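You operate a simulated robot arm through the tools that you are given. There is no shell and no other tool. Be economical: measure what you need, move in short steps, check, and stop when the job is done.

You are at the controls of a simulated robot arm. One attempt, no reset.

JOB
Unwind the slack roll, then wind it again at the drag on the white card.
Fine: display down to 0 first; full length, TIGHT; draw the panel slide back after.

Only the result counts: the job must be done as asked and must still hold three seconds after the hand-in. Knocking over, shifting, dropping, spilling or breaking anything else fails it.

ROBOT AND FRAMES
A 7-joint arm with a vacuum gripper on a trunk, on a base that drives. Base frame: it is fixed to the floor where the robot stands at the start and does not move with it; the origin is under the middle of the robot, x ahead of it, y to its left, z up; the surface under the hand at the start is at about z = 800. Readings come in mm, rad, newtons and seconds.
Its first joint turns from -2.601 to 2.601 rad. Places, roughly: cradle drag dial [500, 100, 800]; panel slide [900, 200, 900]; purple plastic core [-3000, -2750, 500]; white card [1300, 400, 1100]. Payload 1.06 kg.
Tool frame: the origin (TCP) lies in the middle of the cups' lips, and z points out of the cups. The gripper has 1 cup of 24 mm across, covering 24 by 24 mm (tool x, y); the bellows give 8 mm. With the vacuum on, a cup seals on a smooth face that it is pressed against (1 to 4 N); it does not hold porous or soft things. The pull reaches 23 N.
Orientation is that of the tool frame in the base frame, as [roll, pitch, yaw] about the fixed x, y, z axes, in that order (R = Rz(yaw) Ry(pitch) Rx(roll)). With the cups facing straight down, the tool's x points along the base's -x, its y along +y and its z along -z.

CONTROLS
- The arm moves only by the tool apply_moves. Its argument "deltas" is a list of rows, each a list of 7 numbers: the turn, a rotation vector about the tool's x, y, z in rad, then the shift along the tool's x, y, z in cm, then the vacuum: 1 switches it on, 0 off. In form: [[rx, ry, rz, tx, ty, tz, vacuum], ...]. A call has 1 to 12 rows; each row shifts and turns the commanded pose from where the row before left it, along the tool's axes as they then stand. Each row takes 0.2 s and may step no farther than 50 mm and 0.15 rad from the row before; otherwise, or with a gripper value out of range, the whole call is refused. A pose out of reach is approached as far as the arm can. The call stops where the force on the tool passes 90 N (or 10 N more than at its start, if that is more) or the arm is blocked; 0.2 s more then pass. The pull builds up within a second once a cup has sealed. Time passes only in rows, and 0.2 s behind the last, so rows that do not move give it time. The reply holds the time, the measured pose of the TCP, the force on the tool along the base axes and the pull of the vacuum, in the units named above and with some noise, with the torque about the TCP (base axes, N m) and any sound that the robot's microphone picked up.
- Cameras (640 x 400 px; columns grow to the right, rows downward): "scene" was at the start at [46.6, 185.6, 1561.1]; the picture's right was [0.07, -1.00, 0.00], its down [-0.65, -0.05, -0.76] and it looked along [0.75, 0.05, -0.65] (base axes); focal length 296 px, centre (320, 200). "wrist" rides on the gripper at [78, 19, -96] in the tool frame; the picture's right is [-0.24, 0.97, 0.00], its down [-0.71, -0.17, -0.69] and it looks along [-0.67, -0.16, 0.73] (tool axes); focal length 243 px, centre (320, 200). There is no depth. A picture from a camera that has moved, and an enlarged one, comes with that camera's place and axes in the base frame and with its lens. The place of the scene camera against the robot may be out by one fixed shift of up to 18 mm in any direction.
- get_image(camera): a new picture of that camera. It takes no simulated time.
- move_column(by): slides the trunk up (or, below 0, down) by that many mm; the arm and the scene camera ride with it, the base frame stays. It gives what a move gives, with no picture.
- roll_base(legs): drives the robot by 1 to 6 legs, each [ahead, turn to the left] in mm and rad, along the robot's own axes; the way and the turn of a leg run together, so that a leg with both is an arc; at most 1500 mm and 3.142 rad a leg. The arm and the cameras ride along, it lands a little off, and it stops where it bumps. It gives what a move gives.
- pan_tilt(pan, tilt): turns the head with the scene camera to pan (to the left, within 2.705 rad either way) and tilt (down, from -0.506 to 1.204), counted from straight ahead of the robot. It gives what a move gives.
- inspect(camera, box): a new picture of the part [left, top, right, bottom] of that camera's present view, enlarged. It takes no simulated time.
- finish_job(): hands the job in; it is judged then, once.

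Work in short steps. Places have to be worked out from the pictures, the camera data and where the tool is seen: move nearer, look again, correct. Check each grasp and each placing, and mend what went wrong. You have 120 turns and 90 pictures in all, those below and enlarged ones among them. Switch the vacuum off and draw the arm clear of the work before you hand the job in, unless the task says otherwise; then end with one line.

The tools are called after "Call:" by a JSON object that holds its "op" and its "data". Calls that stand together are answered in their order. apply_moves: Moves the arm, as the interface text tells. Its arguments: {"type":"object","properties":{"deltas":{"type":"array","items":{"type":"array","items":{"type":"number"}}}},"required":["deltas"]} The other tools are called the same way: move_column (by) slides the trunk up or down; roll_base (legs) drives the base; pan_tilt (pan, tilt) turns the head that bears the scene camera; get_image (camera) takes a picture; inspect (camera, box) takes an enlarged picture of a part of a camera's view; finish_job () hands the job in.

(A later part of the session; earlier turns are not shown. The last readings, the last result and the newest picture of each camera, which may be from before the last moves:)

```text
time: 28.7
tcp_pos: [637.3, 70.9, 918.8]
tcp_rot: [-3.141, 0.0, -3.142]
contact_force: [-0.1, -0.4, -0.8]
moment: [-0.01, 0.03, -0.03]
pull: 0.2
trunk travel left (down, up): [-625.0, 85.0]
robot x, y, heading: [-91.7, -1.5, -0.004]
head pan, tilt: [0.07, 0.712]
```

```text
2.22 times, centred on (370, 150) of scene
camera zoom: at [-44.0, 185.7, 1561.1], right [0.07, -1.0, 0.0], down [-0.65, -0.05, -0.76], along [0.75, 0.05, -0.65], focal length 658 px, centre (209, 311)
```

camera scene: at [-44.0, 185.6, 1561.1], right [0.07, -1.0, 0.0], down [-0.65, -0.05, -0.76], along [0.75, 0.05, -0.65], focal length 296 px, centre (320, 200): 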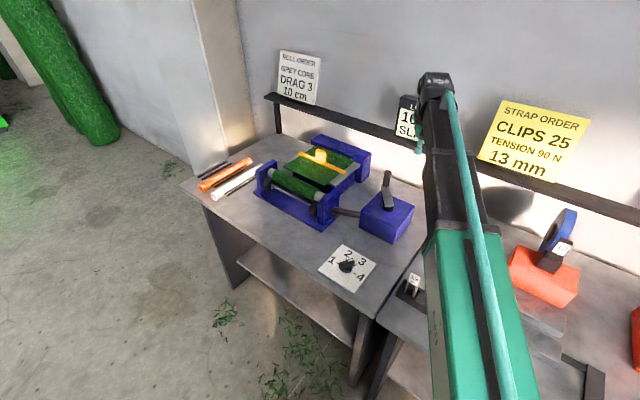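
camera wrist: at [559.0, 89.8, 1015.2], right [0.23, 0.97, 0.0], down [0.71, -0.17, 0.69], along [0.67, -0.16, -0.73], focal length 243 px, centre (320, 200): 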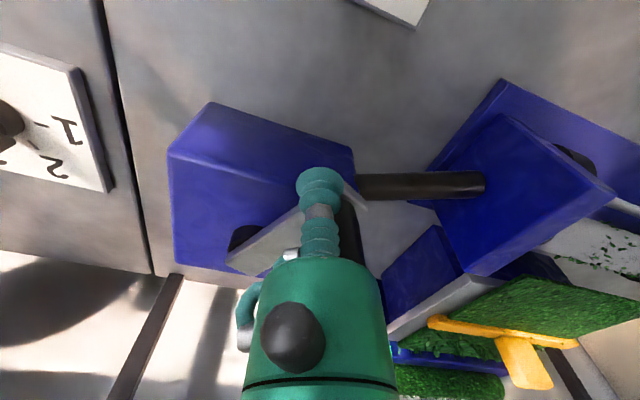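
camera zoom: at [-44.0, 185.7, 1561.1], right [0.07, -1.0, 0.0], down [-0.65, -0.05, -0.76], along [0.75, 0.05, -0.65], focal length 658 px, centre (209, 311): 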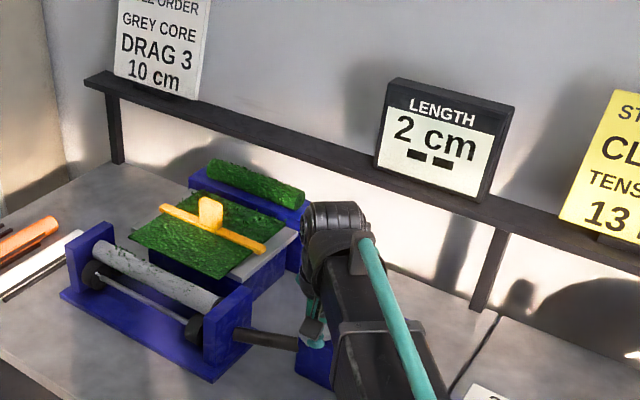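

2 cm wound. Continuing the clockwise arc to a cup angle of about 68°.

Call:
{"op": "apply_moves", "data": {"deltas": [[0, 0, 0, -0.99, 0.83, 0, 0], [0, 0, 0, -1.18, 0.69, 0, 0], [0, 0, 0, -1.27, 0.51, 0, 0], [0, 0, 0, -1.33, 0.33, 0, 0], [0, 0, 0, -1.36, 0.14, 0, 0], [0, 0, 0, -1.36, -0.04, 0, 0], [0, 0, 0, -1.35, -0.24, 0, 0], [0, 0, 0, -1.3, -0.42, 0, 0], [0, 0, 0, 0, 0, 0, 0]]}}

Call:
{"op": "get_image", "data": {"camera": "wrist"}}

Call:
{"op": "inspect", "data": {"camera": "scene", "box": [260, 60, 480, 240]}}

```text
time: 30.7
tcp_pos: [737.8, 88.1, 920.3]
tcp_rot: [3.141, 0.002, -3.141]
contact_force: [1.5, 0.2, 4.6]
moment: [-0.01, 0.04, 0.05]
pull: 0.1
trunk travel left (down, up): [-625.0, 85.0]
robot x, y, heading: [-92.3, 0.4, -0.0]
head pan, tilt: [0.07, 0.712]
```

```text
49 pictures are left
camera wrist: at [660.7, 107.2, 1015.5], right [0.23, 0.97, 0.0], down [0.71, -0.17, 0.69], along [0.67, -0.16, -0.73], focal length 243 px, centre (320, 200)
```

wrist: 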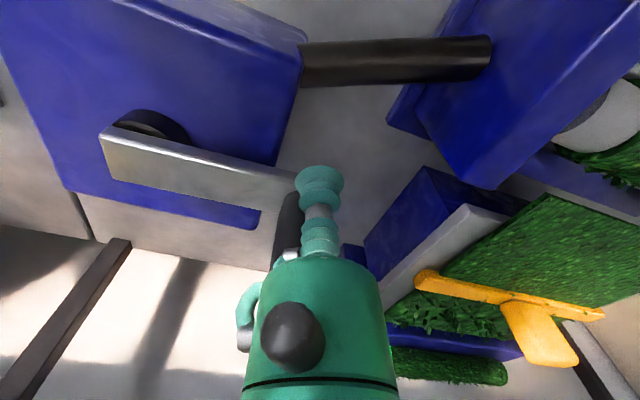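

```text
2.22 times, centred on (370, 150) of scene
camera zoom: at [-44.4, 185.5, 1561.2], right [0.07, -1.0, 0.0], down [-0.65, -0.05, -0.76], along [0.75, 0.05, -0.65], focal length 658 px, centre (209, 311)
```

zoom: 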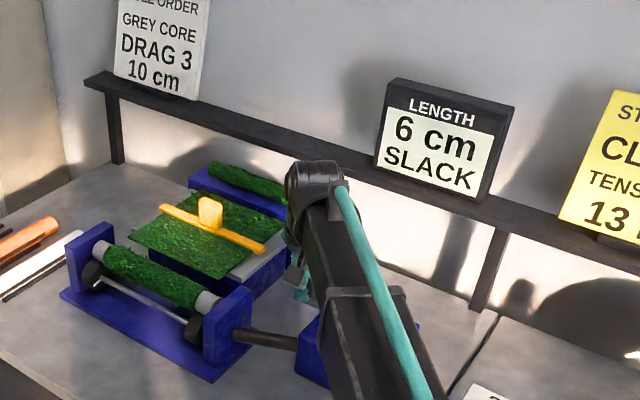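

6 cm, still labelled SLACK; perhaps it updates at full length. The cup rides lightly on the crank arm, so I raise it 4 mm and continue to a cup angle of about 20°.

Call:
{"op": "apply_moves", "data": {"deltas": [[0, 0, 0, -1.32, -0.52, -0.4, 0], [0, 0, 0, -1.13, -0.77, 0, 0], [0, 0, 0, -1.02, -0.91, 0, 0], [0, 0, 0, -0.88, -1.05, 0, 0], [0, 0, 0, -0.72, -1.16, 0, 0], [0, 0, 0, -0.56, -1.25, 0, 0], [0, 0, 0, 0, 0, 0, 0]]}}

Call:
{"op": "get_image", "data": {"camera": "wrist"}}

Call:
{"op": "inspect", "data": {"camera": "scene", "box": [260, 60, 480, 240]}}

```text
time: 32.3
tcp_pos: [795.5, 30.9, 922.6]
tcp_rot: [-3.141, 0.0, -3.141]
contact_force: [-0.2, 0.4, -0.5]
moment: [0.01, 0.03, -0.02]
pull: 0.1
trunk travel left (down, up): [-625.0, 85.0]
robot x, y, heading: [-92.1, 0.0, -0.001]
head pan, tilt: [0.07, 0.712]
```

```text
47 pictures are left
camera wrist: at [716.2, 49.8, 1018.9], right [0.23, 0.97, 0.0], down [0.71, -0.17, 0.69], along [0.67, -0.16, -0.73], focal length 243 px, centre (320, 200)
```

wrist: 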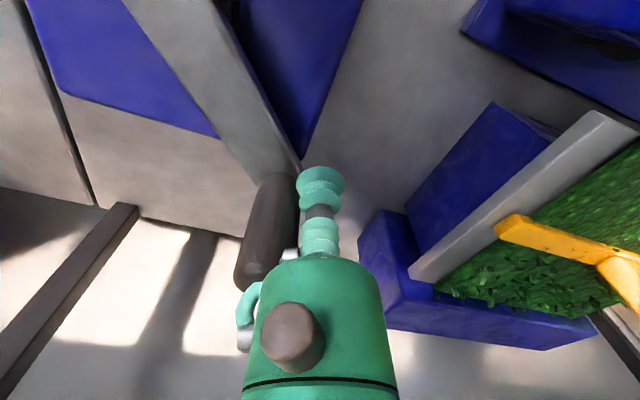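

```text
2.22 times, centred on (370, 150) of scene
camera zoom: at [-43.9, 185.7, 1561.1], right [0.07, -1.0, 0.0], down [-0.65, -0.05, -0.76], along [0.75, 0.05, -0.65], focal length 658 px, centre (209, 311)
```

zoom: 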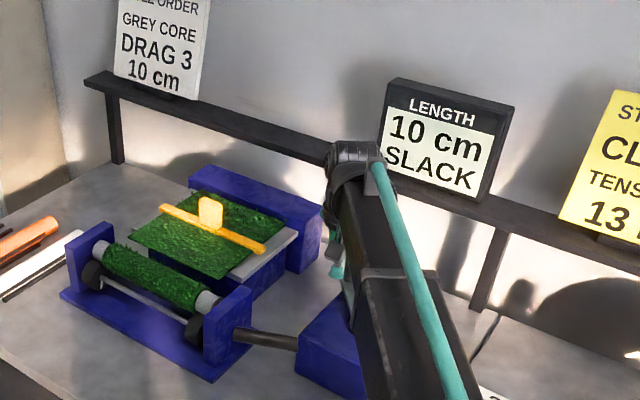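

10 cm but still SLACK, so something beyond the dial governs tightness: possibly the panel slide's position, or the dial's precision. I lift off and look closely at the panel slide and cradle.

Call:
{"op": "apply_moves", "data": {"deltas": [[0, 0, 0, -0.2, 0.4, 0, 0], [0, 0, 0, 0, 0, -4, 0], [0, 0, 0, 0, 0, -4.5, 0], [0, 0, 0, 1.5, 1, -4.5, 0], [0, 0, 0, 1.5, 1, -4.5, 0], [0, 0, 0, 2.5, 2, -3, 0], [0, 0, 0, 2.5, 2, 0, 0], [0, 0, 0, 0, 0, 0, 0]]}}

Call:
{"op": "get_image", "data": {"camera": "wrist"}}

Call:
{"op": "get_image", "data": {"camera": "scene"}}

```text
time: 34.1
tcp_pos: [718.1, 95.9, 1126.7]
tcp_rot: [-3.139, -0.001, -3.141]
contact_force: [0.5, 0.3, 0.5]
moment: [-0.02, 0.03, 0.01]
pull: 0.1
trunk travel left (down, up): [-625.0, 85.0]
robot x, y, heading: [-94.5, -1.8, 0.004]
head pan, tilt: [0.07, 0.712]
```

```text
45 pictures are left
camera wrist: at [639.9, 115.6, 1222.9], right [0.24, 0.97, 0.0], down [0.71, -0.17, 0.68], along [0.67, -0.16, -0.73], focal length 243 px, centre (320, 200)
```

wrist: 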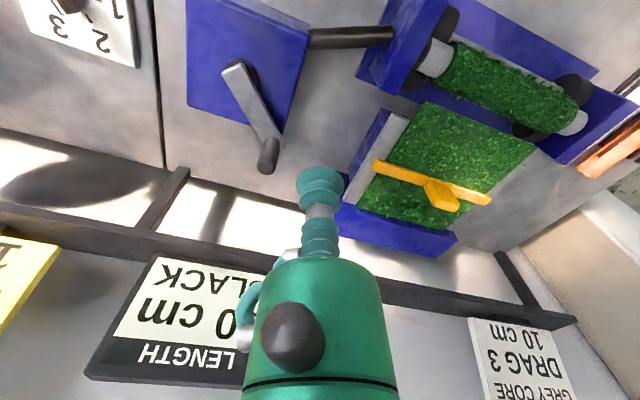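

```text
44 pictures are left
camera scene: at [-43.8, 185.7, 1561.1], right [0.07, -1.0, 0.0], down [-0.65, -0.05, -0.76], along [0.75, 0.05, -0.65], focal length 296 px, centre (320, 200)
```

scene: 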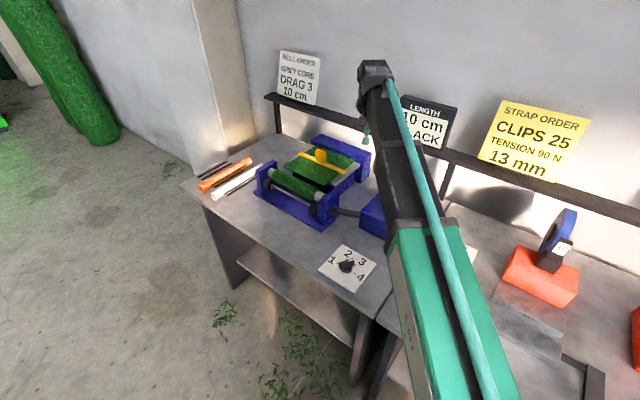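

Zooming on the panel slide, and on the dial once more.

Call:
{"op": "inspect", "data": {"camera": "wrist", "box": [330, 80, 550, 260]}}

Call:
{"op": "inspect", "data": {"camera": "scene", "box": [250, 120, 390, 240]}}

Call:
{"op": "inspect", "data": {"camera": "scene", "box": [320, 240, 380, 290]}}

```text
2.22 times, centred on (440, 170) of wrist
camera zoom: at [639.9, 115.6, 1222.9], right [0.24, 0.97, 0.0], down [0.71, -0.17, 0.68], along [0.67, -0.16, -0.73], focal length 539 px, centre (53, 267)
```

zoom: 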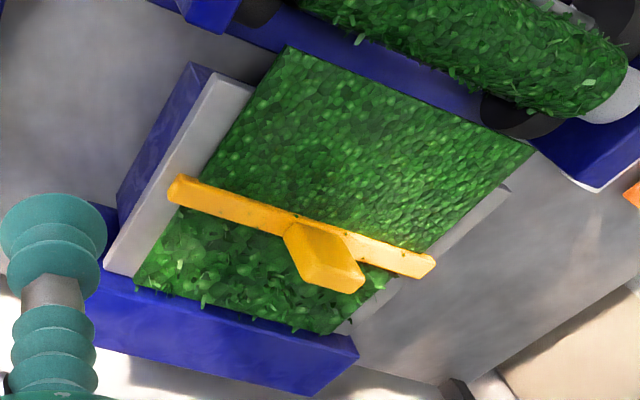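

```text
3.33 times, centred on (320, 180) of scene
camera zoom: at [-43.8, 185.7, 1561.1], right [0.07, -1.0, 0.0], down [-0.65, -0.05, -0.76], along [0.75, 0.05, -0.65], focal length 988 px, centre (320, 267)
```

zoom: 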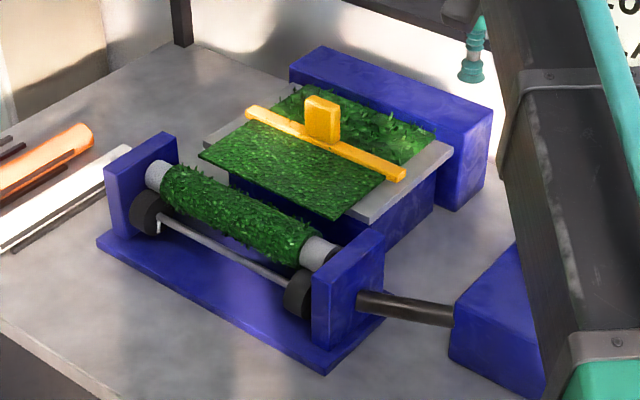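

```text
8.00 times, centred on (350, 265) of scene
camera zoom: at [-43.8, 185.7, 1561.1], right [0.07, -1.0, 0.0], down [-0.65, -0.05, -0.76], along [0.75, 0.05, -0.65], focal length 2371 px, centre (80, -320)
```

zoom: 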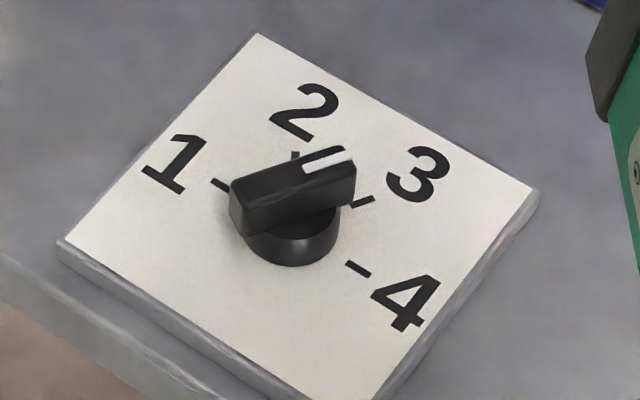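

The dial checks out at 3 (scene view: −64.6° against the mark's −66.5°). The peg stopped a few degrees short of its original angle, so I push it a little further clockwise and watch force and label.

Call:
{"op": "apply_moves", "data": {"deltas": [[0, 0, 0, -2.5, -2, 0, 0], [0, 0, 0, -2.5, -2, 3, 0], [0, 0, 0, -1.5, -1, 4.5, 0], [0, 0, 0, -1.5, -1, 4.5, 0], [0, 0, 0, 0, 0, 4.5, 0], [0, 0, 0, 0, 0, 3.8, 0], [0, 0, 0, 0, 0, 0, 0]]}}

Call:
{"op": "get_image", "data": {"camera": "wrist"}}

```text
time: 35.7
tcp_pos: [797.1, 36.5, 924.9]
tcp_rot: [3.14, -0.001, -3.141]
contact_force: [-0.2, 0.1, -0.2]
moment: [-0.01, -0.01, -0.02]
pull: 0.0
trunk travel left (down, up): [-625.0, 85.0]
robot x, y, heading: [-90.2, -0.3, 0.001]
head pan, tilt: [0.07, 0.712]
```

```text
40 pictures are left
camera wrist: at [719.2, 54.4, 1020.9], right [0.23, 0.97, 0.0], down [0.71, -0.17, 0.69], along [0.67, -0.16, -0.73], focal length 243 px, centre (320, 200)
```

wrist: 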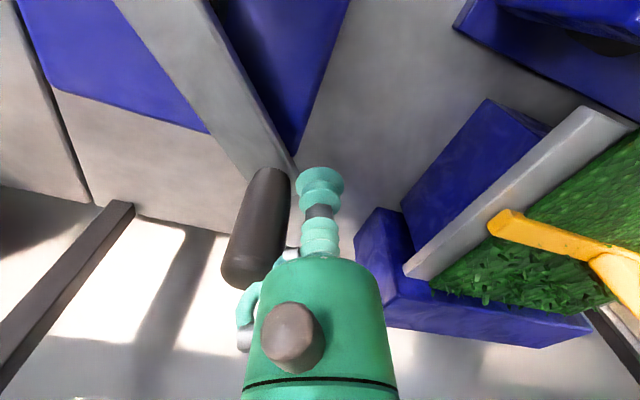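

The cup is on the peg's far side. Pushing gently to a peg angle of about −6°.

Call:
{"op": "apply_moves", "data": {"deltas": [[0, 0, 0, 0, -1.3, 0, 0], [0, 0, 0, -0.1, -0.6, 0, 0], [0, 0, 0, -0.14, -0.58, 0, 0]]}}

Call:
{"op": "inspect", "data": {"camera": "scene", "box": [260, 60, 480, 240]}}

```text
time: 36.5
tcp_pos: [799.6, 11.5, 925.4]
tcp_rot: [-3.141, 0.0, -3.141]
contact_force: [0.0, 0.7, 0.6]
moment: [0.04, 0.0, -0.02]
pull: 0.1
trunk travel left (down, up): [-625.0, 85.0]
robot x, y, heading: [-90.0, 0.8, 0.001]
head pan, tilt: [0.07, 0.712]
```

```text
2.22 times, centred on (370, 150) of scene
camera zoom: at [-43.9, 185.7, 1561.1], right [0.07, -1.0, 0.0], down [-0.65, -0.05, -0.76], along [0.75, 0.05, -0.65], focal length 658 px, centre (209, 311)
```

zoom: 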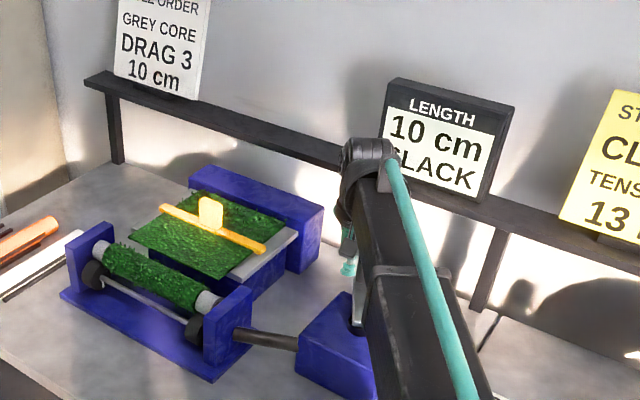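

No change: 10 cm, SLACK. By my angle bookkeeping the unwinding may have stopped at ~0.1 cm, so I'll repeat it: unwind well past 0, fine-align the dial on 3, then wind in one continuous stroke. First I swap to the other side of the peg.

Call:
{"op": "apply_moves", "data": {"deltas": [[0, 0, 0, 0, 0.5, 0, 0], [0, 0, 0, 0, 0, -3, 0], [0, 0, 0, 0, 0, -3, 0], [0, 0, 0, 0.5, -3.15, 0, 0], [0, 0, 0, 0.53, -3.15, 0, 0], [0, 0, 0, 0, 0, 3, 0], [0, 0, 0, 0, 0, 3, 0], [0, 0, 0, 0, 0, 0, 0]]}}

Call:
{"op": "get_image", "data": {"camera": "wrist"}}

```text
time: 38.3
tcp_pos: [789.0, -46.0, 927.3]
tcp_rot: [3.141, 0.0, -3.141]
contact_force: [-0.5, 0.3, -1.0]
moment: [0.0, -0.02, 0.02]
pull: 0.0
trunk travel left (down, up): [-625.0, 85.0]
robot x, y, heading: [-91.2, -0.7, 0.003]
head pan, tilt: [0.07, 0.712]
```

```text
38 pictures are left
camera wrist: at [710.7, -27.9, 1022.0], right [0.23, 0.97, 0.0], down [0.71, -0.17, 0.69], along [0.67, -0.16, -0.73], focal length 243 px, centre (320, 200)
```

wrist: 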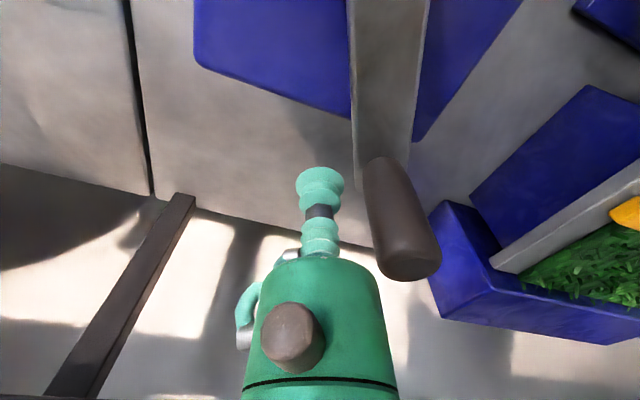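

In place behind the peg; sweeping counter-clockwise.

Call:
{"op": "apply_moves", "data": {"deltas": [[0, 0, 0, -0.78, 2.08, 0, 0], [0, 0, 0, -0.29, 2.2, 0, 0], [0, 0, 0, 0.21, 2.21, 0, 0], [0, 0, 0, 0.71, 2.1, 0, 0], [0, 0, 0, 1.16, 1.89, 0, 0], [0, 0, 0, 1.55, 1.59, 0, 0], [0, 0, 0, 1.87, 1.19, 0, 0], [0, 0, 0, 2.1, 0.74, 0, 0], [0, 0, 0, 2.2, 0.25, 0, 0], [0, 0, 0, 2.2, -0.25, 0, 0]]}}

Call:
{"op": "get_image", "data": {"camera": "wrist"}}

Call:
{"op": "inspect", "data": {"camera": "scene", "box": [260, 60, 480, 240]}}

```text
time: 40.5
tcp_pos: [679.6, 92.9, 924.7]
tcp_rot: [3.141, 0.001, 3.141]
contact_force: [0.2, -0.6, -0.4]
moment: [0.02, -0.02, -0.01]
pull: 0.0
trunk travel left (down, up): [-625.0, 85.0]
robot x, y, heading: [-88.2, -2.2, -0.0]
head pan, tilt: [0.07, 0.712]
```

```text
37 pictures are left
camera wrist: at [601.3, 111.8, 1020.1], right [0.24, 0.97, 0.0], down [0.71, -0.17, 0.68], along [0.67, -0.16, -0.73], focal length 243 px, centre (320, 200)
```

wrist: 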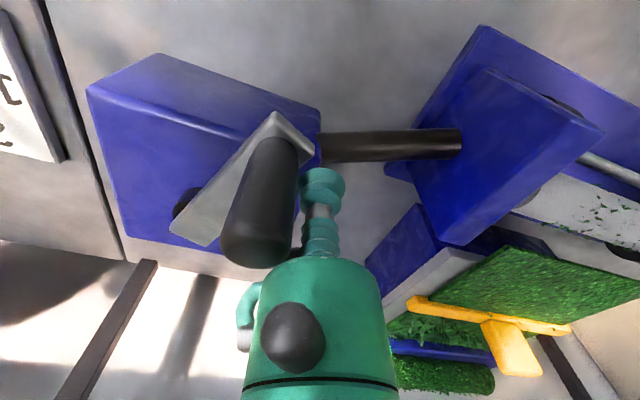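

```text
2.22 times, centred on (370, 150) of scene
camera zoom: at [-44.2, 185.7, 1561.2], right [0.07, -1.0, 0.0], down [-0.65, -0.05, -0.76], along [0.75, 0.05, -0.65], focal length 658 px, centre (209, 311)
```

zoom: 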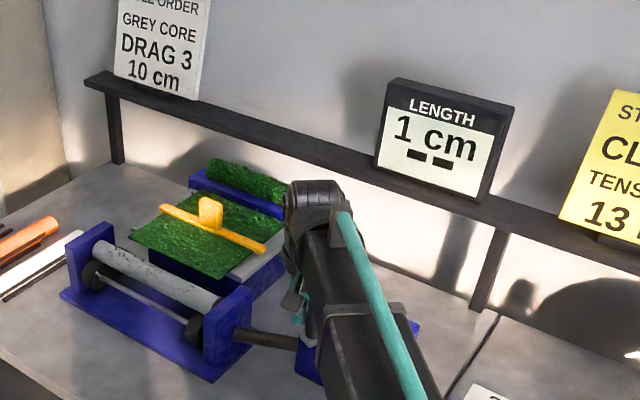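

1 cm left; continuing another 45° so that it is truly at 0.

Call:
{"op": "apply_moves", "data": {"deltas": [[0, 0, 0, 2.1, -0.74, 0, 0], [0, 0, 0, 1.87, -1.19, 0, 0], [0, 0, 0, 1.55, -1.59, 0, 0], [0, 0, 0, 0.9, -1.4, 0, 0], [0, 0, 0, 0, 0, 0, 0]]}}

Call:
{"op": "get_image", "data": {"camera": "wrist"}}

Call:
{"op": "inspect", "data": {"camera": "scene", "box": [260, 60, 480, 240]}}

```text
time: 41.7
tcp_pos: [615.0, 43.5, 925.9]
tcp_rot: [3.141, 0.0, 3.141]
contact_force: [-0.8, 0.3, 0.2]
moment: [0.0, 0.01, -0.01]
pull: 0.1
trunk travel left (down, up): [-625.0, 85.0]
robot x, y, heading: [-89.9, -2.2, -0.004]
head pan, tilt: [0.07, 0.712]
```

```text
35 pictures are left
camera wrist: at [536.8, 61.8, 1021.3], right [0.23, 0.97, 0.0], down [0.71, -0.17, 0.69], along [0.67, -0.16, -0.73], focal length 243 px, centre (320, 200)
```

wrist: 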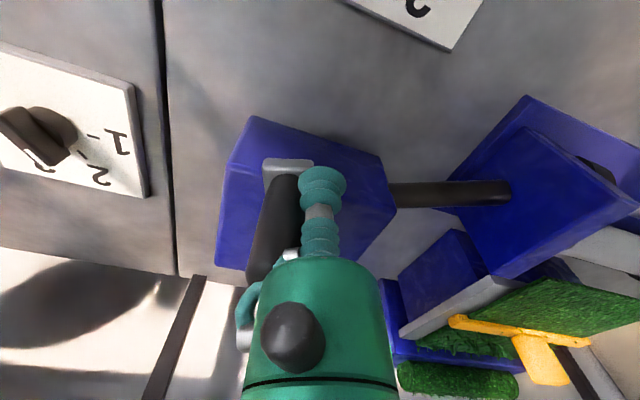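

```text
2.22 times, centred on (370, 150) of scene
camera zoom: at [-44.0, 185.8, 1561.1], right [0.07, -1.0, 0.0], down [-0.65, -0.05, -0.76], along [0.75, 0.05, -0.65], focal length 658 px, centre (209, 311)
```

zoom: 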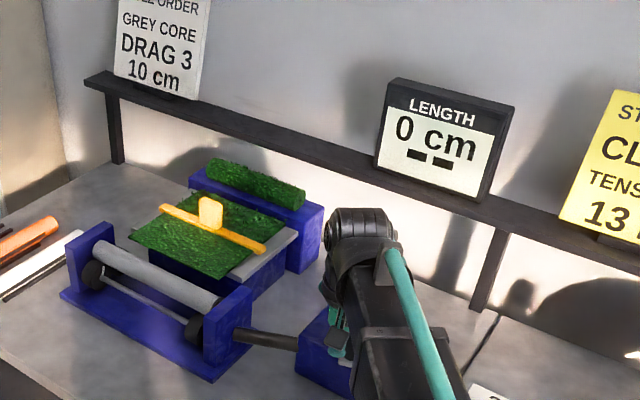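

Now certainly at 0 with the core bare. I go back over the dial to align it finely on 3.

Call:
{"op": "apply_moves", "data": {"deltas": [[0, 0, 0, -0.2, 0.4, 0, 0], [0, 0, 0, 0, 0, -4.1, 0], [0, 0, 0, 0, 0, -4.1, 0], [0, 0, 0, 3.4, 2.57, 0, 0], [0, 0, 0, 3.4, 2.57, 0, 0], [0, 0, 0, 3.4, 2.57, 0, 0], [0, 0, 0, 0, 0, 0, 0]]}}

Call:
{"op": "inspect", "data": {"camera": "wrist", "box": [270, 0, 370, 80]}}

```text
time: 43.3
tcp_pos: [513.9, 125.0, 1005.9]
tcp_rot: [3.14, -0.001, 3.141]
contact_force: [-0.8, -0.3, 0.2]
moment: [0.02, 0.0, -0.01]
pull: 0.0
trunk travel left (down, up): [-625.0, 85.0]
robot x, y, heading: [-92.3, -1.1, -0.0]
head pan, tilt: [0.07, 0.712]
```

```text
5.00 times, centred on (320, 40) of wrist
camera zoom: at [436.7, 143.3, 1102.5], right [0.24, 0.97, 0.0], down [0.71, -0.17, 0.69], along [0.67, -0.16, -0.73], focal length 1213 px, centre (320, 1000)
```

zoom: 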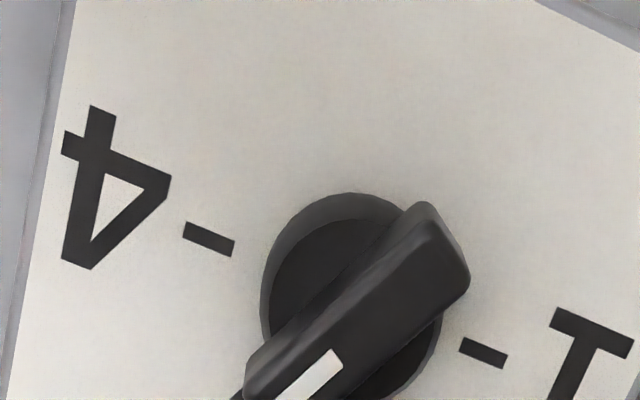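

The recomputed pointer angle (−65°) matches mark 3 (−63 to −66°), so the dial is right and I leave it. I return to the peg's far side to wind slowly and steadily, checking the force.

Call:
{"op": "apply_moves", "data": {"deltas": [[0, 0, 0, -2.27, -3.48, 0, 0], [0, 0, 0, -2.27, -3.48, 0, 0], [0, 0, 0, -2.27, -3.48, 0, 0], [0, 0, 0, -2.27, -3.48, 0, 0], [0, 0, 0, 0, 0, 2.7, 0], [0, 0, 0, 0, 0, 2.7, 0], [0, 0, 0, 0, 0, 2.7, 0], [0, 0, 0, 0, 0, 0, 0]]}}

Call:
{"op": "get_image", "data": {"camera": "wrist"}}

```text
time: 45.1
tcp_pos: [605.9, -12.8, 925.8]
tcp_rot: [3.141, 0.0, -3.141]
contact_force: [0.6, -0.1, 0.0]
moment: [-0.04, -0.01, 0.02]
pull: 0.2
trunk travel left (down, up): [-625.0, 85.0]
robot x, y, heading: [-89.1, 3.7, -0.002]
head pan, tilt: [0.07, 0.712]
```

```text
32 pictures are left
camera wrist: at [528.4, 4.3, 1022.4], right [0.23, 0.97, 0.0], down [0.71, -0.17, 0.69], along [0.67, -0.16, -0.73], focal length 243 px, centre (320, 200)
```

wrist: 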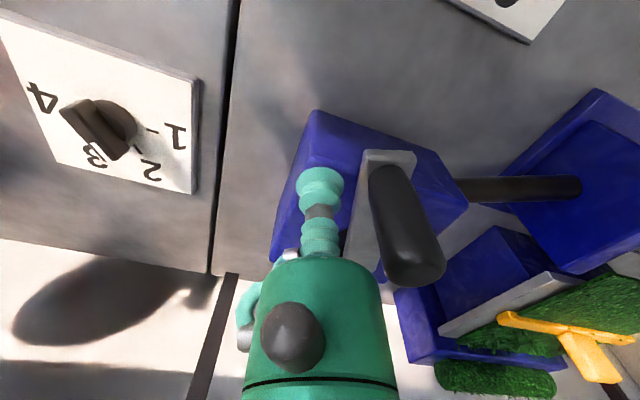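

Winding slowly clockwise with 6° rows.

Call:
{"op": "apply_moves", "data": {"deltas": [[0, 0, 0, 0.1, 1.05, 0, 0], [0, 0, 0, -0.05, 1.02, 0, 0], [0, 0, 0, -0.16, 1.02, 0, 0], [0, 0, 0, -0.27, 0.99, 0, 0], [0, 0, 0, -0.37, 0.96, 0, 0], [0, 0, 0, -0.46, 0.91, 0, 0], [0, 0, 0, -0.56, 0.86, 0, 0], [0, 0, 0, -0.65, 0.8, 0, 0], [0, 0, 0, -0.72, 0.72, 0, 0], [0, 0, 0, -0.8, 0.65, 0, 0], [0, 0, 0, -0.86, 0.56, 0, 0], [0, 0, 0, -0.91, 0.46, 0, 0]]}}

Call:
{"op": "inspect", "data": {"camera": "scene", "box": [260, 60, 480, 240]}}

```text
time: 47.7
tcp_pos: [665.7, 85.2, 927.3]
tcp_rot: [3.14, 0.0, 3.141]
contact_force: [0.2, 0.3, -0.4]
moment: [-0.03, -0.03, 0.04]
pull: 0.0
trunk travel left (down, up): [-625.0, 85.0]
robot x, y, heading: [-89.3, 2.1, -0.004]
head pan, tilt: [0.07, 0.712]
```

```text
2.22 times, centred on (370, 150) of scene
camera zoom: at [-43.9, 185.7, 1561.1], right [0.07, -1.0, 0.0], down [-0.65, -0.05, -0.76], along [0.75, 0.05, -0.65], focal length 658 px, centre (209, 311)
```

zoom: 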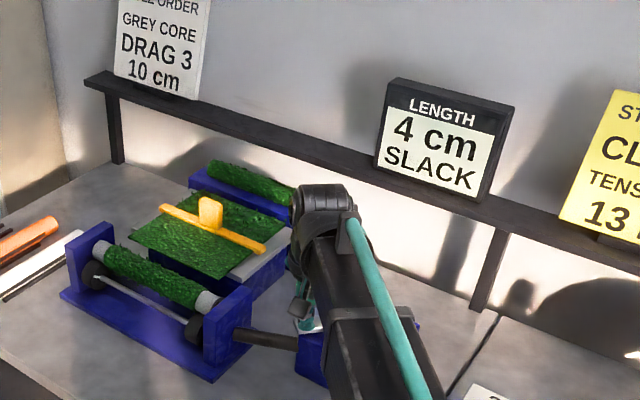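

Slow winding still shows SLACK at 4 cm. I finish this stroke fast, to see whether speed influences the label.

Call:
{"op": "apply_moves", "data": {"deltas": [[0, 0, 0, -3.8, 1.08, 0, 0], [0, 0, 0, -3.97, -0.92, 0, 0], [0, 0, 0, -3.26, -2.45, 0, 0], [0, 0, 0, -1.97, -3.56, 0, 0], [0, 0, 0, 0, 0, 0, 0]]}}

Call:
{"op": "inspect", "data": {"camera": "scene", "box": [260, 60, 480, 240]}}

Call:
{"op": "get_image", "data": {"camera": "wrist"}}

```text
time: 48.9
tcp_pos: [794.2, 25.9, 925.2]
tcp_rot: [3.141, 0.0, -3.141]
contact_force: [0.6, 0.8, -0.1]
moment: [-0.03, 0.0, 0.02]
pull: 0.0
trunk travel left (down, up): [-625.0, 85.0]
robot x, y, heading: [-93.8, 1.4, 0.003]
head pan, tilt: [0.07, 0.712]
```

```text
2.22 times, centred on (370, 150) of scene
camera zoom: at [-44.0, 185.7, 1561.1], right [0.07, -1.0, 0.0], down [-0.65, -0.05, -0.76], along [0.75, 0.05, -0.65], focal length 658 px, centre (209, 311)
```

zoom: 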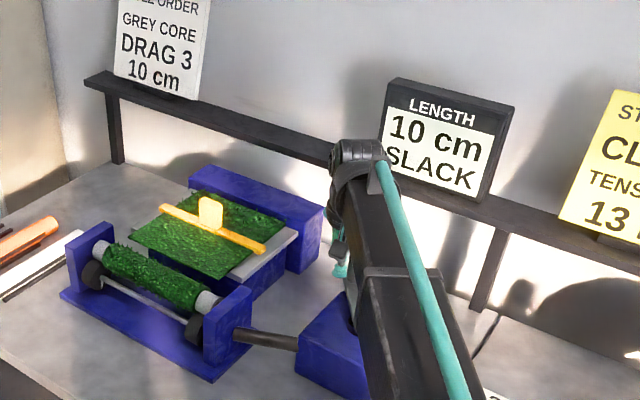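

```text
29 pictures are left
camera wrist: at [716.3, 44.7, 1021.4], right [0.23, 0.97, 0.0], down [0.71, -0.17, 0.69], along [0.67, -0.16, -0.73], focal length 243 px, centre (320, 200)
```

wrist: 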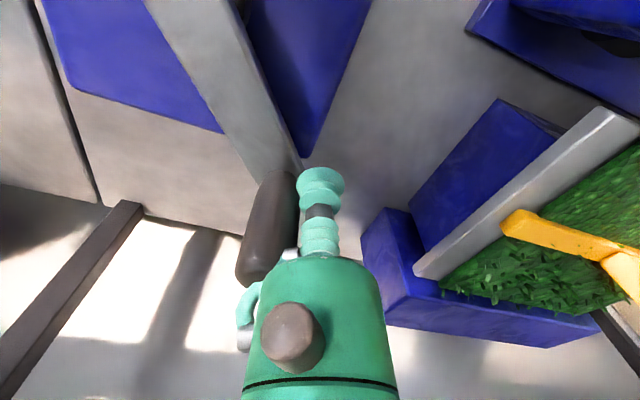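

Still SLACK, so speed isn't it. The panel slide may be what puts the web under drag (forward = engaged), so I look at it from nearer.

Call:
{"op": "apply_moves", "data": {"deltas": [[0, 0, 0, -0.2, 0.4, 0, 0], [0, 0, 0, 0, 0, -4, 0], [0, 0, 0, 0, 0, -4, 0], [0, 0, 0, 1, 3.5, -2, 0], [0, 0, 0, 1, 3.5, 0, 0], [0, 0, 0, 0, 0, 0, 0]]}}

Call:
{"op": "inspect", "data": {"camera": "wrist", "box": [330, 40, 640, 260]}}

```text
time: 50.3
tcp_pos: [777.4, 102.0, 1026.0]
tcp_rot: [-3.141, 0.0, 3.142]
contact_force: [0.7, 0.6, 0.0]
moment: [-0.03, 0.04, 0.01]
pull: 0.1
trunk travel left (down, up): [-625.0, 85.0]
robot x, y, heading: [-92.2, -0.7, -0.001]
head pan, tilt: [0.07, 0.712]
```

```text
1.82 times, centred on (485, 150) of wrist
camera zoom: at [699.1, 120.7, 1122.4], right [0.24, 0.97, 0.0], down [0.71, -0.17, 0.68], along [0.67, -0.16, -0.73], focal length 441 px, centre (20, 291)
```

zoom: 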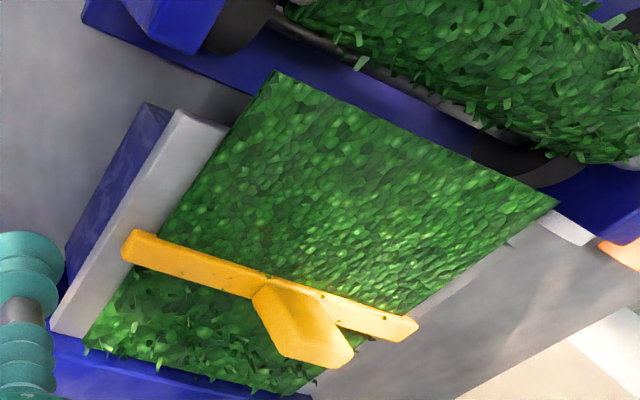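

The panel looks fully forward already. Next experiment: unwind to 0, move the dial *while at 0*, and wind in one fast stroke, which should show whether the dial or the order of setting matters. First back to the unwinding side of the peg.

Call:
{"op": "apply_moves", "data": {"deltas": [[0, 0, 0, -0.6, -4.47, 0, 0], [0, 0, 0, -0.6, -4.47, 0, 0], [0, 0, 0, -0.6, -4.47, 0, 0], [0, 0, 0, 0, 0, 3.4, 0], [0, 0, 0, 0, 0, 3.4, 0], [0, 0, 0, 0, 0, 3.3, 0], [0, 0, 0, 0, 0, 0, 0]]}}

Call:
{"op": "get_image", "data": {"camera": "wrist"}}

```text
time: 51.9
tcp_pos: [794.8, -32.1, 926.0]
tcp_rot: [-3.141, 0.0, 3.141]
contact_force: [0.8, 0.2, -0.2]
moment: [0.0, -0.04, 0.0]
pull: 0.1
trunk travel left (down, up): [-625.0, 85.0]
robot x, y, heading: [-89.3, -2.9, 0.005]
head pan, tilt: [0.07, 0.712]
```

```text
27 pictures are left
camera wrist: at [716.8, -13.9, 1021.8], right [0.23, 0.97, 0.0], down [0.71, -0.17, 0.69], along [0.67, -0.16, -0.73], focal length 243 px, centre (320, 200)
```

wrist: 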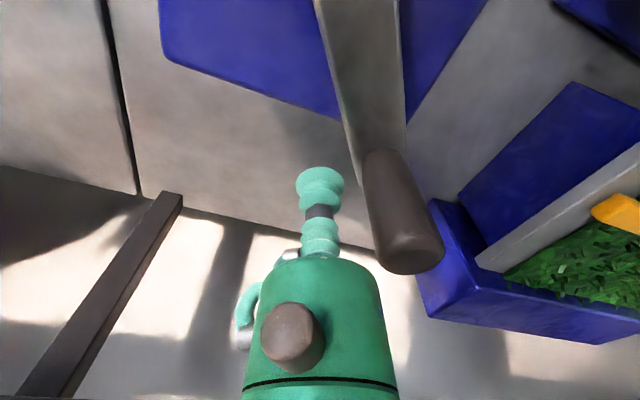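

Sweeping the whole unwinding in one call.

Call:
{"op": "apply_moves", "data": {"deltas": [[0, 0, 0, -0.48, 2.33, 0, 0], [0, 0, 0, 0.13, 2.38, 0, 0], [0, 0, 0, 0.7, 2.29, 0, 0], [0, 0, 0, 1.23, 2.04, 0, 0], [0, 0, 0, 1.69, 1.69, 0, 0], [0, 0, 0, 2.04, 1.23, 0, 0], [0, 0, 0, 2.29, 0.7, 0, 0], [0, 0, 0, 2.38, 0.13, 0, 0], [0, 0, 0, 2.35, -0.46, 0, 0], [0, 0, 0, 2.16, -1.01, 0, 0], [0, 0, 0, 1.86, -1.5, 0, 0], [0, 0, 0, 1.44, -1.91, 0, 0]]}}

Call:
{"op": "inspect", "data": {"camera": "scene", "box": [260, 60, 480, 240]}}

```text
time: 54.5
tcp_pos: [616.7, 45.4, 926.1]
tcp_rot: [3.14, 0.001, -3.142]
contact_force: [0.1, 0.1, 0.2]
moment: [0.02, 0.02, -0.01]
pull: 0.0
trunk travel left (down, up): [-625.0, 85.0]
robot x, y, heading: [-86.7, 1.1, 0.002]
head pan, tilt: [0.07, 0.712]
```

```text
2.22 times, centred on (370, 150) of scene
camera zoom: at [-44.1, 185.6, 1561.2], right [0.07, -1.0, 0.0], down [-0.65, -0.05, -0.76], along [0.75, 0.05, -0.65], focal length 658 px, centre (209, 311)
```

zoom: 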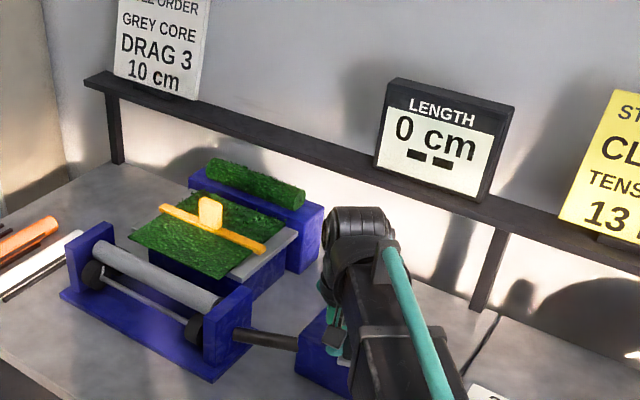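

At 0. Now to the dial: I come in beside the pointer at (535,133).

Call:
{"op": "apply_moves", "data": {"deltas": [[0, 0, 0, -0.2, 0.4, 0, 0], [0, 0, 0, 0, 0, -4.9, 0], [0, 0, 0, 2.8, 2.78, 0, 0], [0, 0, 0, 2.8, 2.78, 0, 0], [0, 0, 0, 2.77, 2.78, 0, 0], [0, 0, 0, 0, 0, 4.7, 0], [0, 0, 0, 0, 0, 4.7, 0], [0, 0, 0, 0, 0, 4.7, 0], [0, 0, 0, 0, 0, 0, 0]]}}

Call:
{"op": "inspect", "data": {"camera": "wrist", "box": [220, 60, 420, 260]}}

```text
time: 56.5
tcp_pos: [537.4, 136.6, 832.4]
tcp_rot: [-3.141, -0.001, 3.141]
contact_force: [-0.2, 0.3, 0.3]
moment: [-0.01, -0.04, 0.01]
pull: 0.1
trunk travel left (down, up): [-625.0, 85.0]
robot x, y, heading: [-91.7, 2.5, -0.006]
head pan, tilt: [0.07, 0.712]
```

```text
2.00 times, centred on (320, 160) of wrist
camera zoom: at [459.2, 154.8, 927.9], right [0.23, 0.97, 0.0], down [0.71, -0.17, 0.69], along [0.67, -0.16, -0.73], focal length 485 px, centre (320, 280)
```

zoom: 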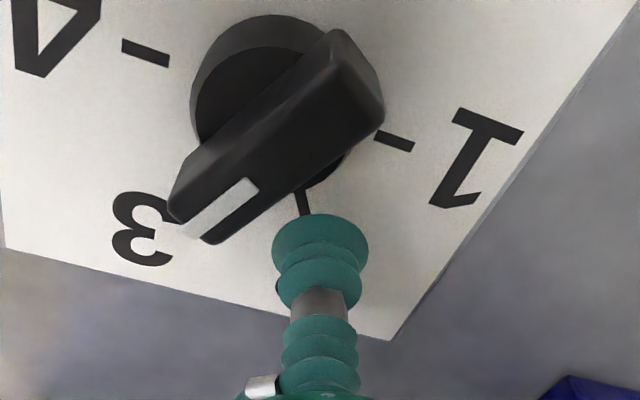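

The dial sits at 3 but perhaps a hair short, and a strict threshold could matter. I nudge it several degrees past the mark (still clearly 3) while the display is at 0.

Call:
{"op": "apply_moves", "data": {"deltas": [[0, 0, 0, 0.41, -0.82, 0, 0], [0, 0, 0, 0.13, -0.45, 0, 0], [0, 0, 0, 0.24, -0.47, 0, 0], [0, 0, 0, 0, 0, 0, 0]]}}

Call:
{"op": "inspect", "data": {"camera": "wrist", "box": [220, 60, 420, 260]}}

```text
time: 57.5
tcp_pos: [527.3, 117.8, 833.4]
tcp_rot: [3.142, 0.0, 3.141]
contact_force: [1.7, 1.7, 0.0]
moment: [-0.02, 0.03, -0.01]
pull: 0.1
trunk travel left (down, up): [-625.0, 85.0]
robot x, y, heading: [-90.1, -0.0, 0.0]
head pan, tilt: [0.07, 0.712]
```

```text
2.00 times, centred on (320, 160) of wrist
camera zoom: at [449.8, 136.4, 929.0], right [0.23, 0.97, 0.0], down [0.71, -0.17, 0.69], along [0.67, -0.16, -0.73], focal length 485 px, centre (320, 280)
```

zoom: 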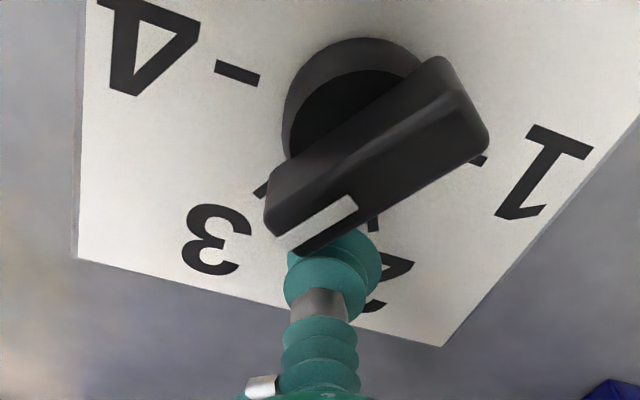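

A residual push of about 2 N suggests a detent. I back off and see where the pointer settles.

Call:
{"op": "apply_moves", "data": {"deltas": [[0, 0, 0, -0.9, 1.6, 0, 0], [0, 0, 0, 0, 0, 0, 0]]}}

Call:
{"op": "inspect", "data": {"camera": "wrist", "box": [220, 60, 420, 260]}}

```text
time: 58.1
tcp_pos: [535.8, 133.7, 833.8]
tcp_rot: [-3.141, 0.0, -3.141]
contact_force: [0.6, -0.3, 0.3]
moment: [-0.02, -0.02, 0.01]
pull: 0.0
trunk travel left (down, up): [-625.0, 85.0]
robot x, y, heading: [-90.6, -0.4, 0.002]
head pan, tilt: [0.07, 0.712]
```

```text
2.00 times, centred on (320, 160) of wrist
camera zoom: at [457.6, 151.8, 929.5], right [0.24, 0.97, 0.0], down [0.71, -0.17, 0.69], along [0.67, -0.16, -0.73], focal length 485 px, centre (320, 280)
```

zoom: 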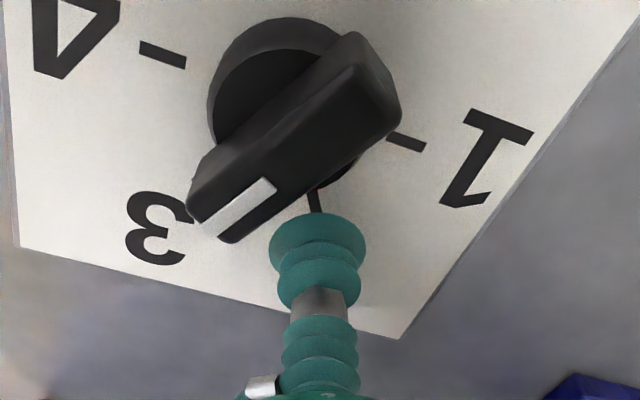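

The pointer springs back to the same place: a detent, so the dial is definitely at 3. Now I test one continuous fast stroke from 0.

Call:
{"op": "apply_moves", "data": {"deltas": [[0, 0, 0, 0, 0, -4.9, 0], [0, 0, 0, 0, 0, -4.9, 0], [0, 0, 0, 0, 0, -4.9, 0], [0, 0, 0, -1.73, -3.7, 0, 0], [0, 0, 0, -1.73, -3.7, 0, 0], [0, 0, 0, -1.73, -3.7, 0, 0], [0, 0, 0, -1.73, -3.7, 0, 0], [0, 0, 0, 0, 0, 2.75, 0], [0, 0, 0, 0, 0, 2.75, 0], [0, 0, 0, 0, 0, 0, 0]]}}

```text
time: 60.3
tcp_pos: [605.6, -15.8, 926.2]
tcp_rot: [-3.141, 0.001, 3.141]
contact_force: [0.3, 0.4, 0.4]
moment: [-0.03, 0.04, 0.01]
pull: 0.0
trunk travel left (down, up): [-625.0, 85.0]
robot x, y, heading: [-92.6, 0.0, 0.002]
head pan, tilt: [0.07, 0.712]
```

Fast single stroke now.

Call:
{"op": "apply_moves", "data": {"deltas": [[0, 0, 0, 0.16, 1.38, 0, 0], [0, 0, 0, -0.85, 3.99, 0, 0], [0, 0, 0, -2.39, 3.29, 0, 0], [0, 0, 0, -3.53, 2.04, 0, 0], [0, 0, 0, -4.05, 0.43, 0, 0], [0, 0, 0, -3.88, -1.26, 0, 0], [0, 0, 0, -3.03, -2.73, 0, 0], [0, 0, 0, -1.58, -3.39, 0, 0], [0, 0, 0, 0, 0, 0, 0]]}}

Call:
{"op": "inspect", "data": {"camera": "scene", "box": [260, 60, 480, 240]}}

```text
time: 62.3
tcp_pos: [793.9, 23.4, 924.2]
tcp_rot: [3.141, -0.001, 3.141]
contact_force: [-0.8, 0.3, 0.5]
moment: [-0.01, 0.04, 0.02]
pull: 0.0
trunk travel left (down, up): [-625.0, 85.0]
robot x, y, heading: [-92.2, -0.7, -0.007]
head pan, tilt: [0.07, 0.712]
```

```text
2.22 times, centred on (370, 150) of scene
camera zoom: at [-44.0, 185.7, 1561.1], right [0.07, -1.0, 0.0], down [-0.65, -0.05, -0.76], along [0.75, 0.05, -0.65], focal length 658 px, centre (209, 311)
```

zoom: 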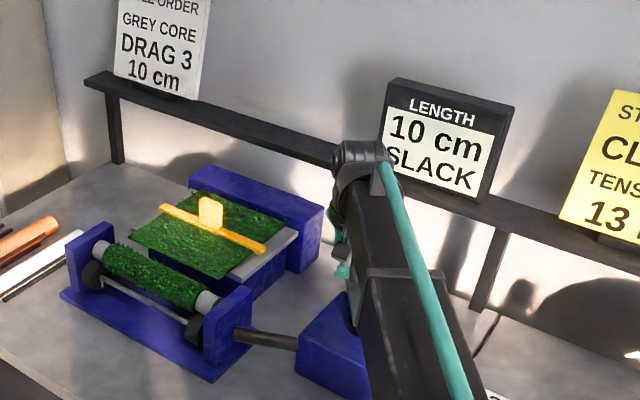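

Speed is not it either, and the dial is at its detent. The remaining suspect is the panel slide: perhaps it must be pushed in toward the roll for winding and then "drawn back after". I lift, drive forward about 150 mm, and look at it.

Call:
{"op": "apply_moves", "data": {"deltas": [[0, 0, 0, -0.2, 0.4, 0, 0], [0, 0, 0, 0, 0, -4.5, 0], [0, 0, 0, 0, 0, -4.5, 0], [0, 0, 0, 1, 3, -3.5, 0], [0, 0, 0, 2, 3, -3.3, 0], [0, 0, 0, 3, 3, 0, 0], [0, 0, 0, 3, 3, 0, 0], [0, 0, 0, 0, 0, 0, 0]]}}

Call:
{"op": "roll_base", "data": {"legs": [[150, 0]]}}

Call:
{"op": "get_image", "data": {"camera": "wrist"}}

Call:
{"op": "inspect", "data": {"camera": "scene", "box": [220, 100, 400, 240]}}

```text
time: 64.1
tcp_pos: [707.9, 147.4, 1082.9]
tcp_rot: [-3.141, 0.0, 3.141]
contact_force: [-0.9, 0.0, 0.6]
moment: [0.03, 0.01, 0.0]
pull: 0.0
trunk travel left (down, up): [-625.0, 85.0]
robot x, y, heading: [-92.7, 1.4, -0.002]
head pan, tilt: [0.07, 0.712]
```

```text
time: 65.5
tcp_pos: [835.3, 132.7, 1083.2]
tcp_rot: [3.141, -0.001, 3.115]
contact_force: [-0.4, -0.1, -0.8]
moment: [0.02, 0.0, -0.02]
pull: 0.0
trunk travel left (down, up): [-625.0, 85.0]
robot x, y, heading: [36.5, 13.4, -0.038]
head pan, tilt: [0.07, 0.712]
stopped in leg 1: the robot was blocked; the commanded pose is now the measured one
```

```text
21 pictures are left
camera wrist: at [758.2, 153.4, 1180.1], right [0.26, 0.97, 0.0], down [0.7, -0.19, 0.68], along [0.66, -0.18, -0.73], focal length 243 px, centre (320, 200)
```

wrist: 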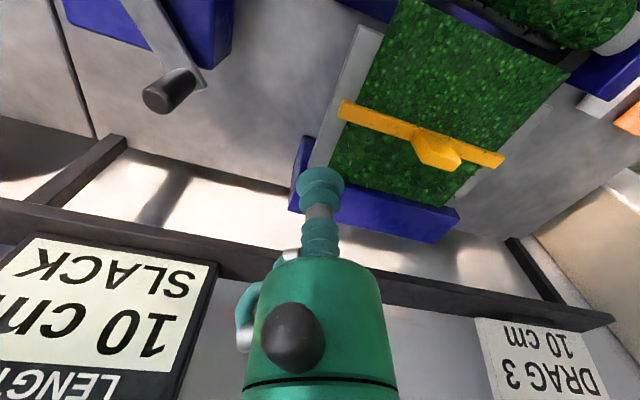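

```text
2.86 times, centred on (310, 170) of scene
camera zoom: at [86.1, 195.1, 1561.3], right [0.03, -1.0, 0.0], down [-0.65, -0.02, -0.76], along [0.76, 0.03, -0.65], focal length 847 px, centre (349, 286)
```

zoom: 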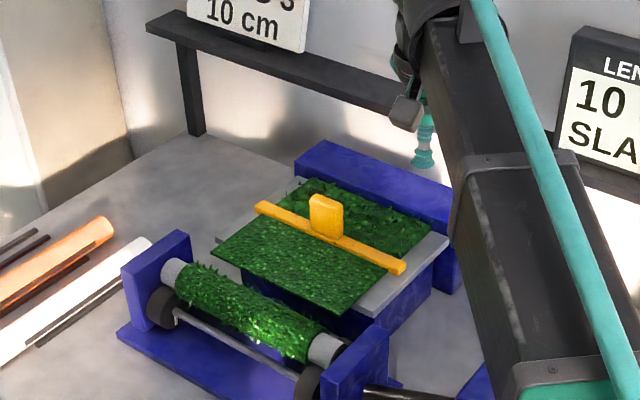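

The base was blocked at x≈36, so I back off slightly to lose contact. The wrist view shows that the whole cradle is turned: the yellow bar runs along (0.54,0.84), the slide axis is (0.84,−0.54), and the tab is near (945,248,925).

Call:
{"op": "roll_base", "data": {"legs": [[-15, 0.02]]}}

Call:
{"op": "inspect", "data": {"camera": "wrist", "box": [280, 0, 600, 260]}}

```text
time: 66.3
tcp_pos: [817.7, 149.8, 1083.7]
tcp_rot: [-3.142, 0.001, 3.137]
contact_force: [0.2, 0.4, 0.8]
moment: [0.0, -0.02, 0.03]
pull: 0.1
trunk travel left (down, up): [-625.0, 85.0]
robot x, y, heading: [18.1, 14.5, -0.017]
head pan, tilt: [0.07, 0.712]
```

```text
1.54 times, centred on (440, 130) of wrist
camera zoom: at [739.5, 168.7, 1180.6], right [0.24, 0.97, 0.0], down [0.71, -0.18, 0.69], along [0.67, -0.17, -0.73], focal length 373 px, centre (135, 308)
```

zoom: 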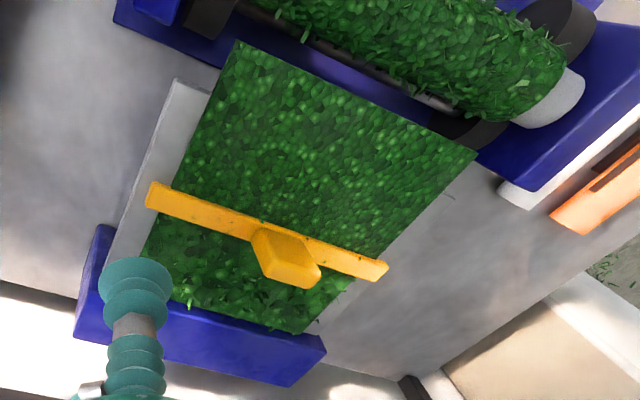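

The tab is at about (938,241), top near z 940. I approach its back side at (961,226), stopping above at z≈970, to test which way the slide can travel.

Call:
{"op": "apply_moves", "data": {"deltas": [[0, 0, 0, -2.88, 1.52, 2.28, 0], [0, 0, 0, -2.88, 1.52, 2.28, 0], [0, 0, 0, -2.88, 1.52, 2.28, 0], [0, 0, 0, -2.88, 1.52, 2.28, 0], [0, 0, 0, -2.88, 1.52, 2.28, 0], [0, 0, 0, 0, 0, 0, 0]]}}

Call:
{"op": "get_image", "data": {"camera": "wrist"}}

```text
time: 67.7
tcp_pos: [962.4, 225.3, 970.6]
tcp_rot: [3.142, -0.001, 3.136]
contact_force: [0.2, -0.8, 0.8]
moment: [0.0, -0.01, -0.01]
pull: 0.0
trunk travel left (down, up): [-625.0, 85.0]
robot x, y, heading: [20.9, 12.1, -0.018]
head pan, tilt: [0.07, 0.712]
```

```text
18 pictures are left
camera wrist: at [884.6, 243.9, 1066.1], right [0.24, 0.97, 0.0], down [0.71, -0.18, 0.69], along [0.66, -0.17, -0.73], focal length 243 px, centre (320, 200)
```

wrist: 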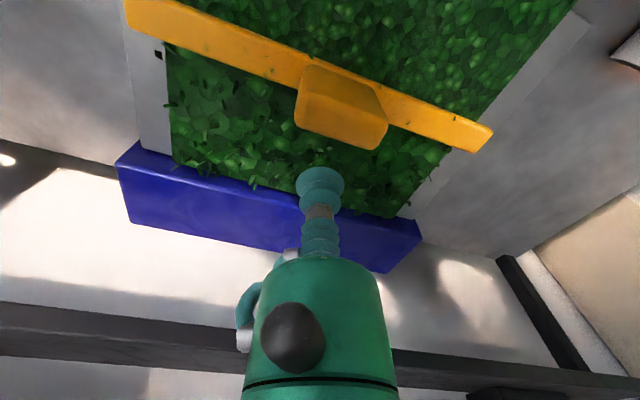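

The tab is taller than I thought (top ≈ z 975), and the cup is directly behind it. I lower to z≈938 and advance gently toward the roll to feel for contact.

Call:
{"op": "apply_moves", "data": {"deltas": [[0, 0, 0, 0, 0, 3.2, 0], [0, 0, 0, 0.67, 0.43, 0, 0], [0, 0, 0, 0.42, 0.27, 0, 0], [0, 0, 0, 0.25, 0.16, 0, 0], [0, 0, 0, 0, 0, 0, 0]]}}

Call:
{"op": "inspect", "data": {"camera": "wrist", "box": [160, 0, 480, 200]}}

```text
time: 68.9
tcp_pos: [949.5, 232.4, 938.7]
tcp_rot: [3.141, 0.001, 3.136]
contact_force: [0.0, -0.4, -0.5]
moment: [-0.01, -0.01, 0.01]
pull: 0.1
trunk travel left (down, up): [-625.0, 85.0]
robot x, y, heading: [18.6, 11.4, -0.02]
head pan, tilt: [0.07, 0.712]
```

```text
2.00 times, centred on (320, 100) of wrist
camera zoom: at [872.0, 252.2, 1034.0], right [0.24, 0.97, 0.0], down [0.71, -0.18, 0.69], along [0.66, -0.17, -0.73], focal length 485 px, centre (320, 400)
```

zoom: 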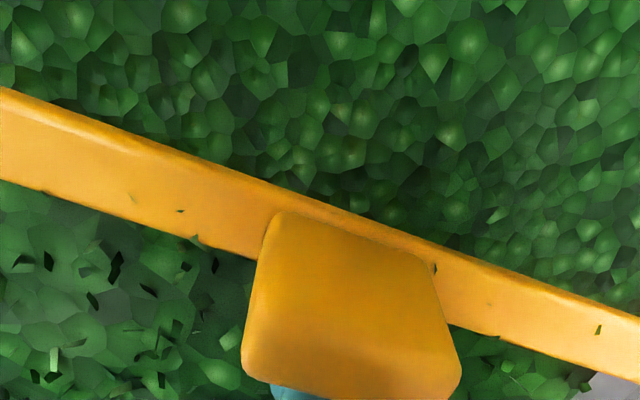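

No contact yet; advancing in small steps.

Call:
{"op": "apply_moves", "data": {"deltas": [[0, 0, 0, 0.25, 0.16, 0, 0], [0, 0, 0, 0.25, 0.16, 0, 0], [0, 0, 0, 0.25, 0.16, 0, 0], [0, 0, 0, 0, 0, 0, 0]]}}

```text
time: 69.9
tcp_pos: [941.3, 238.8, 938.4]
tcp_rot: [-3.141, 0.0, 3.138]
contact_force: [0.4, -0.6, 1.0]
moment: [0.06, 0.01, -0.01]
pull: 0.0
trunk travel left (down, up): [-625.0, 85.0]
robot x, y, heading: [19.8, 13.3, -0.015]
head pan, tilt: [0.07, 0.712]
```

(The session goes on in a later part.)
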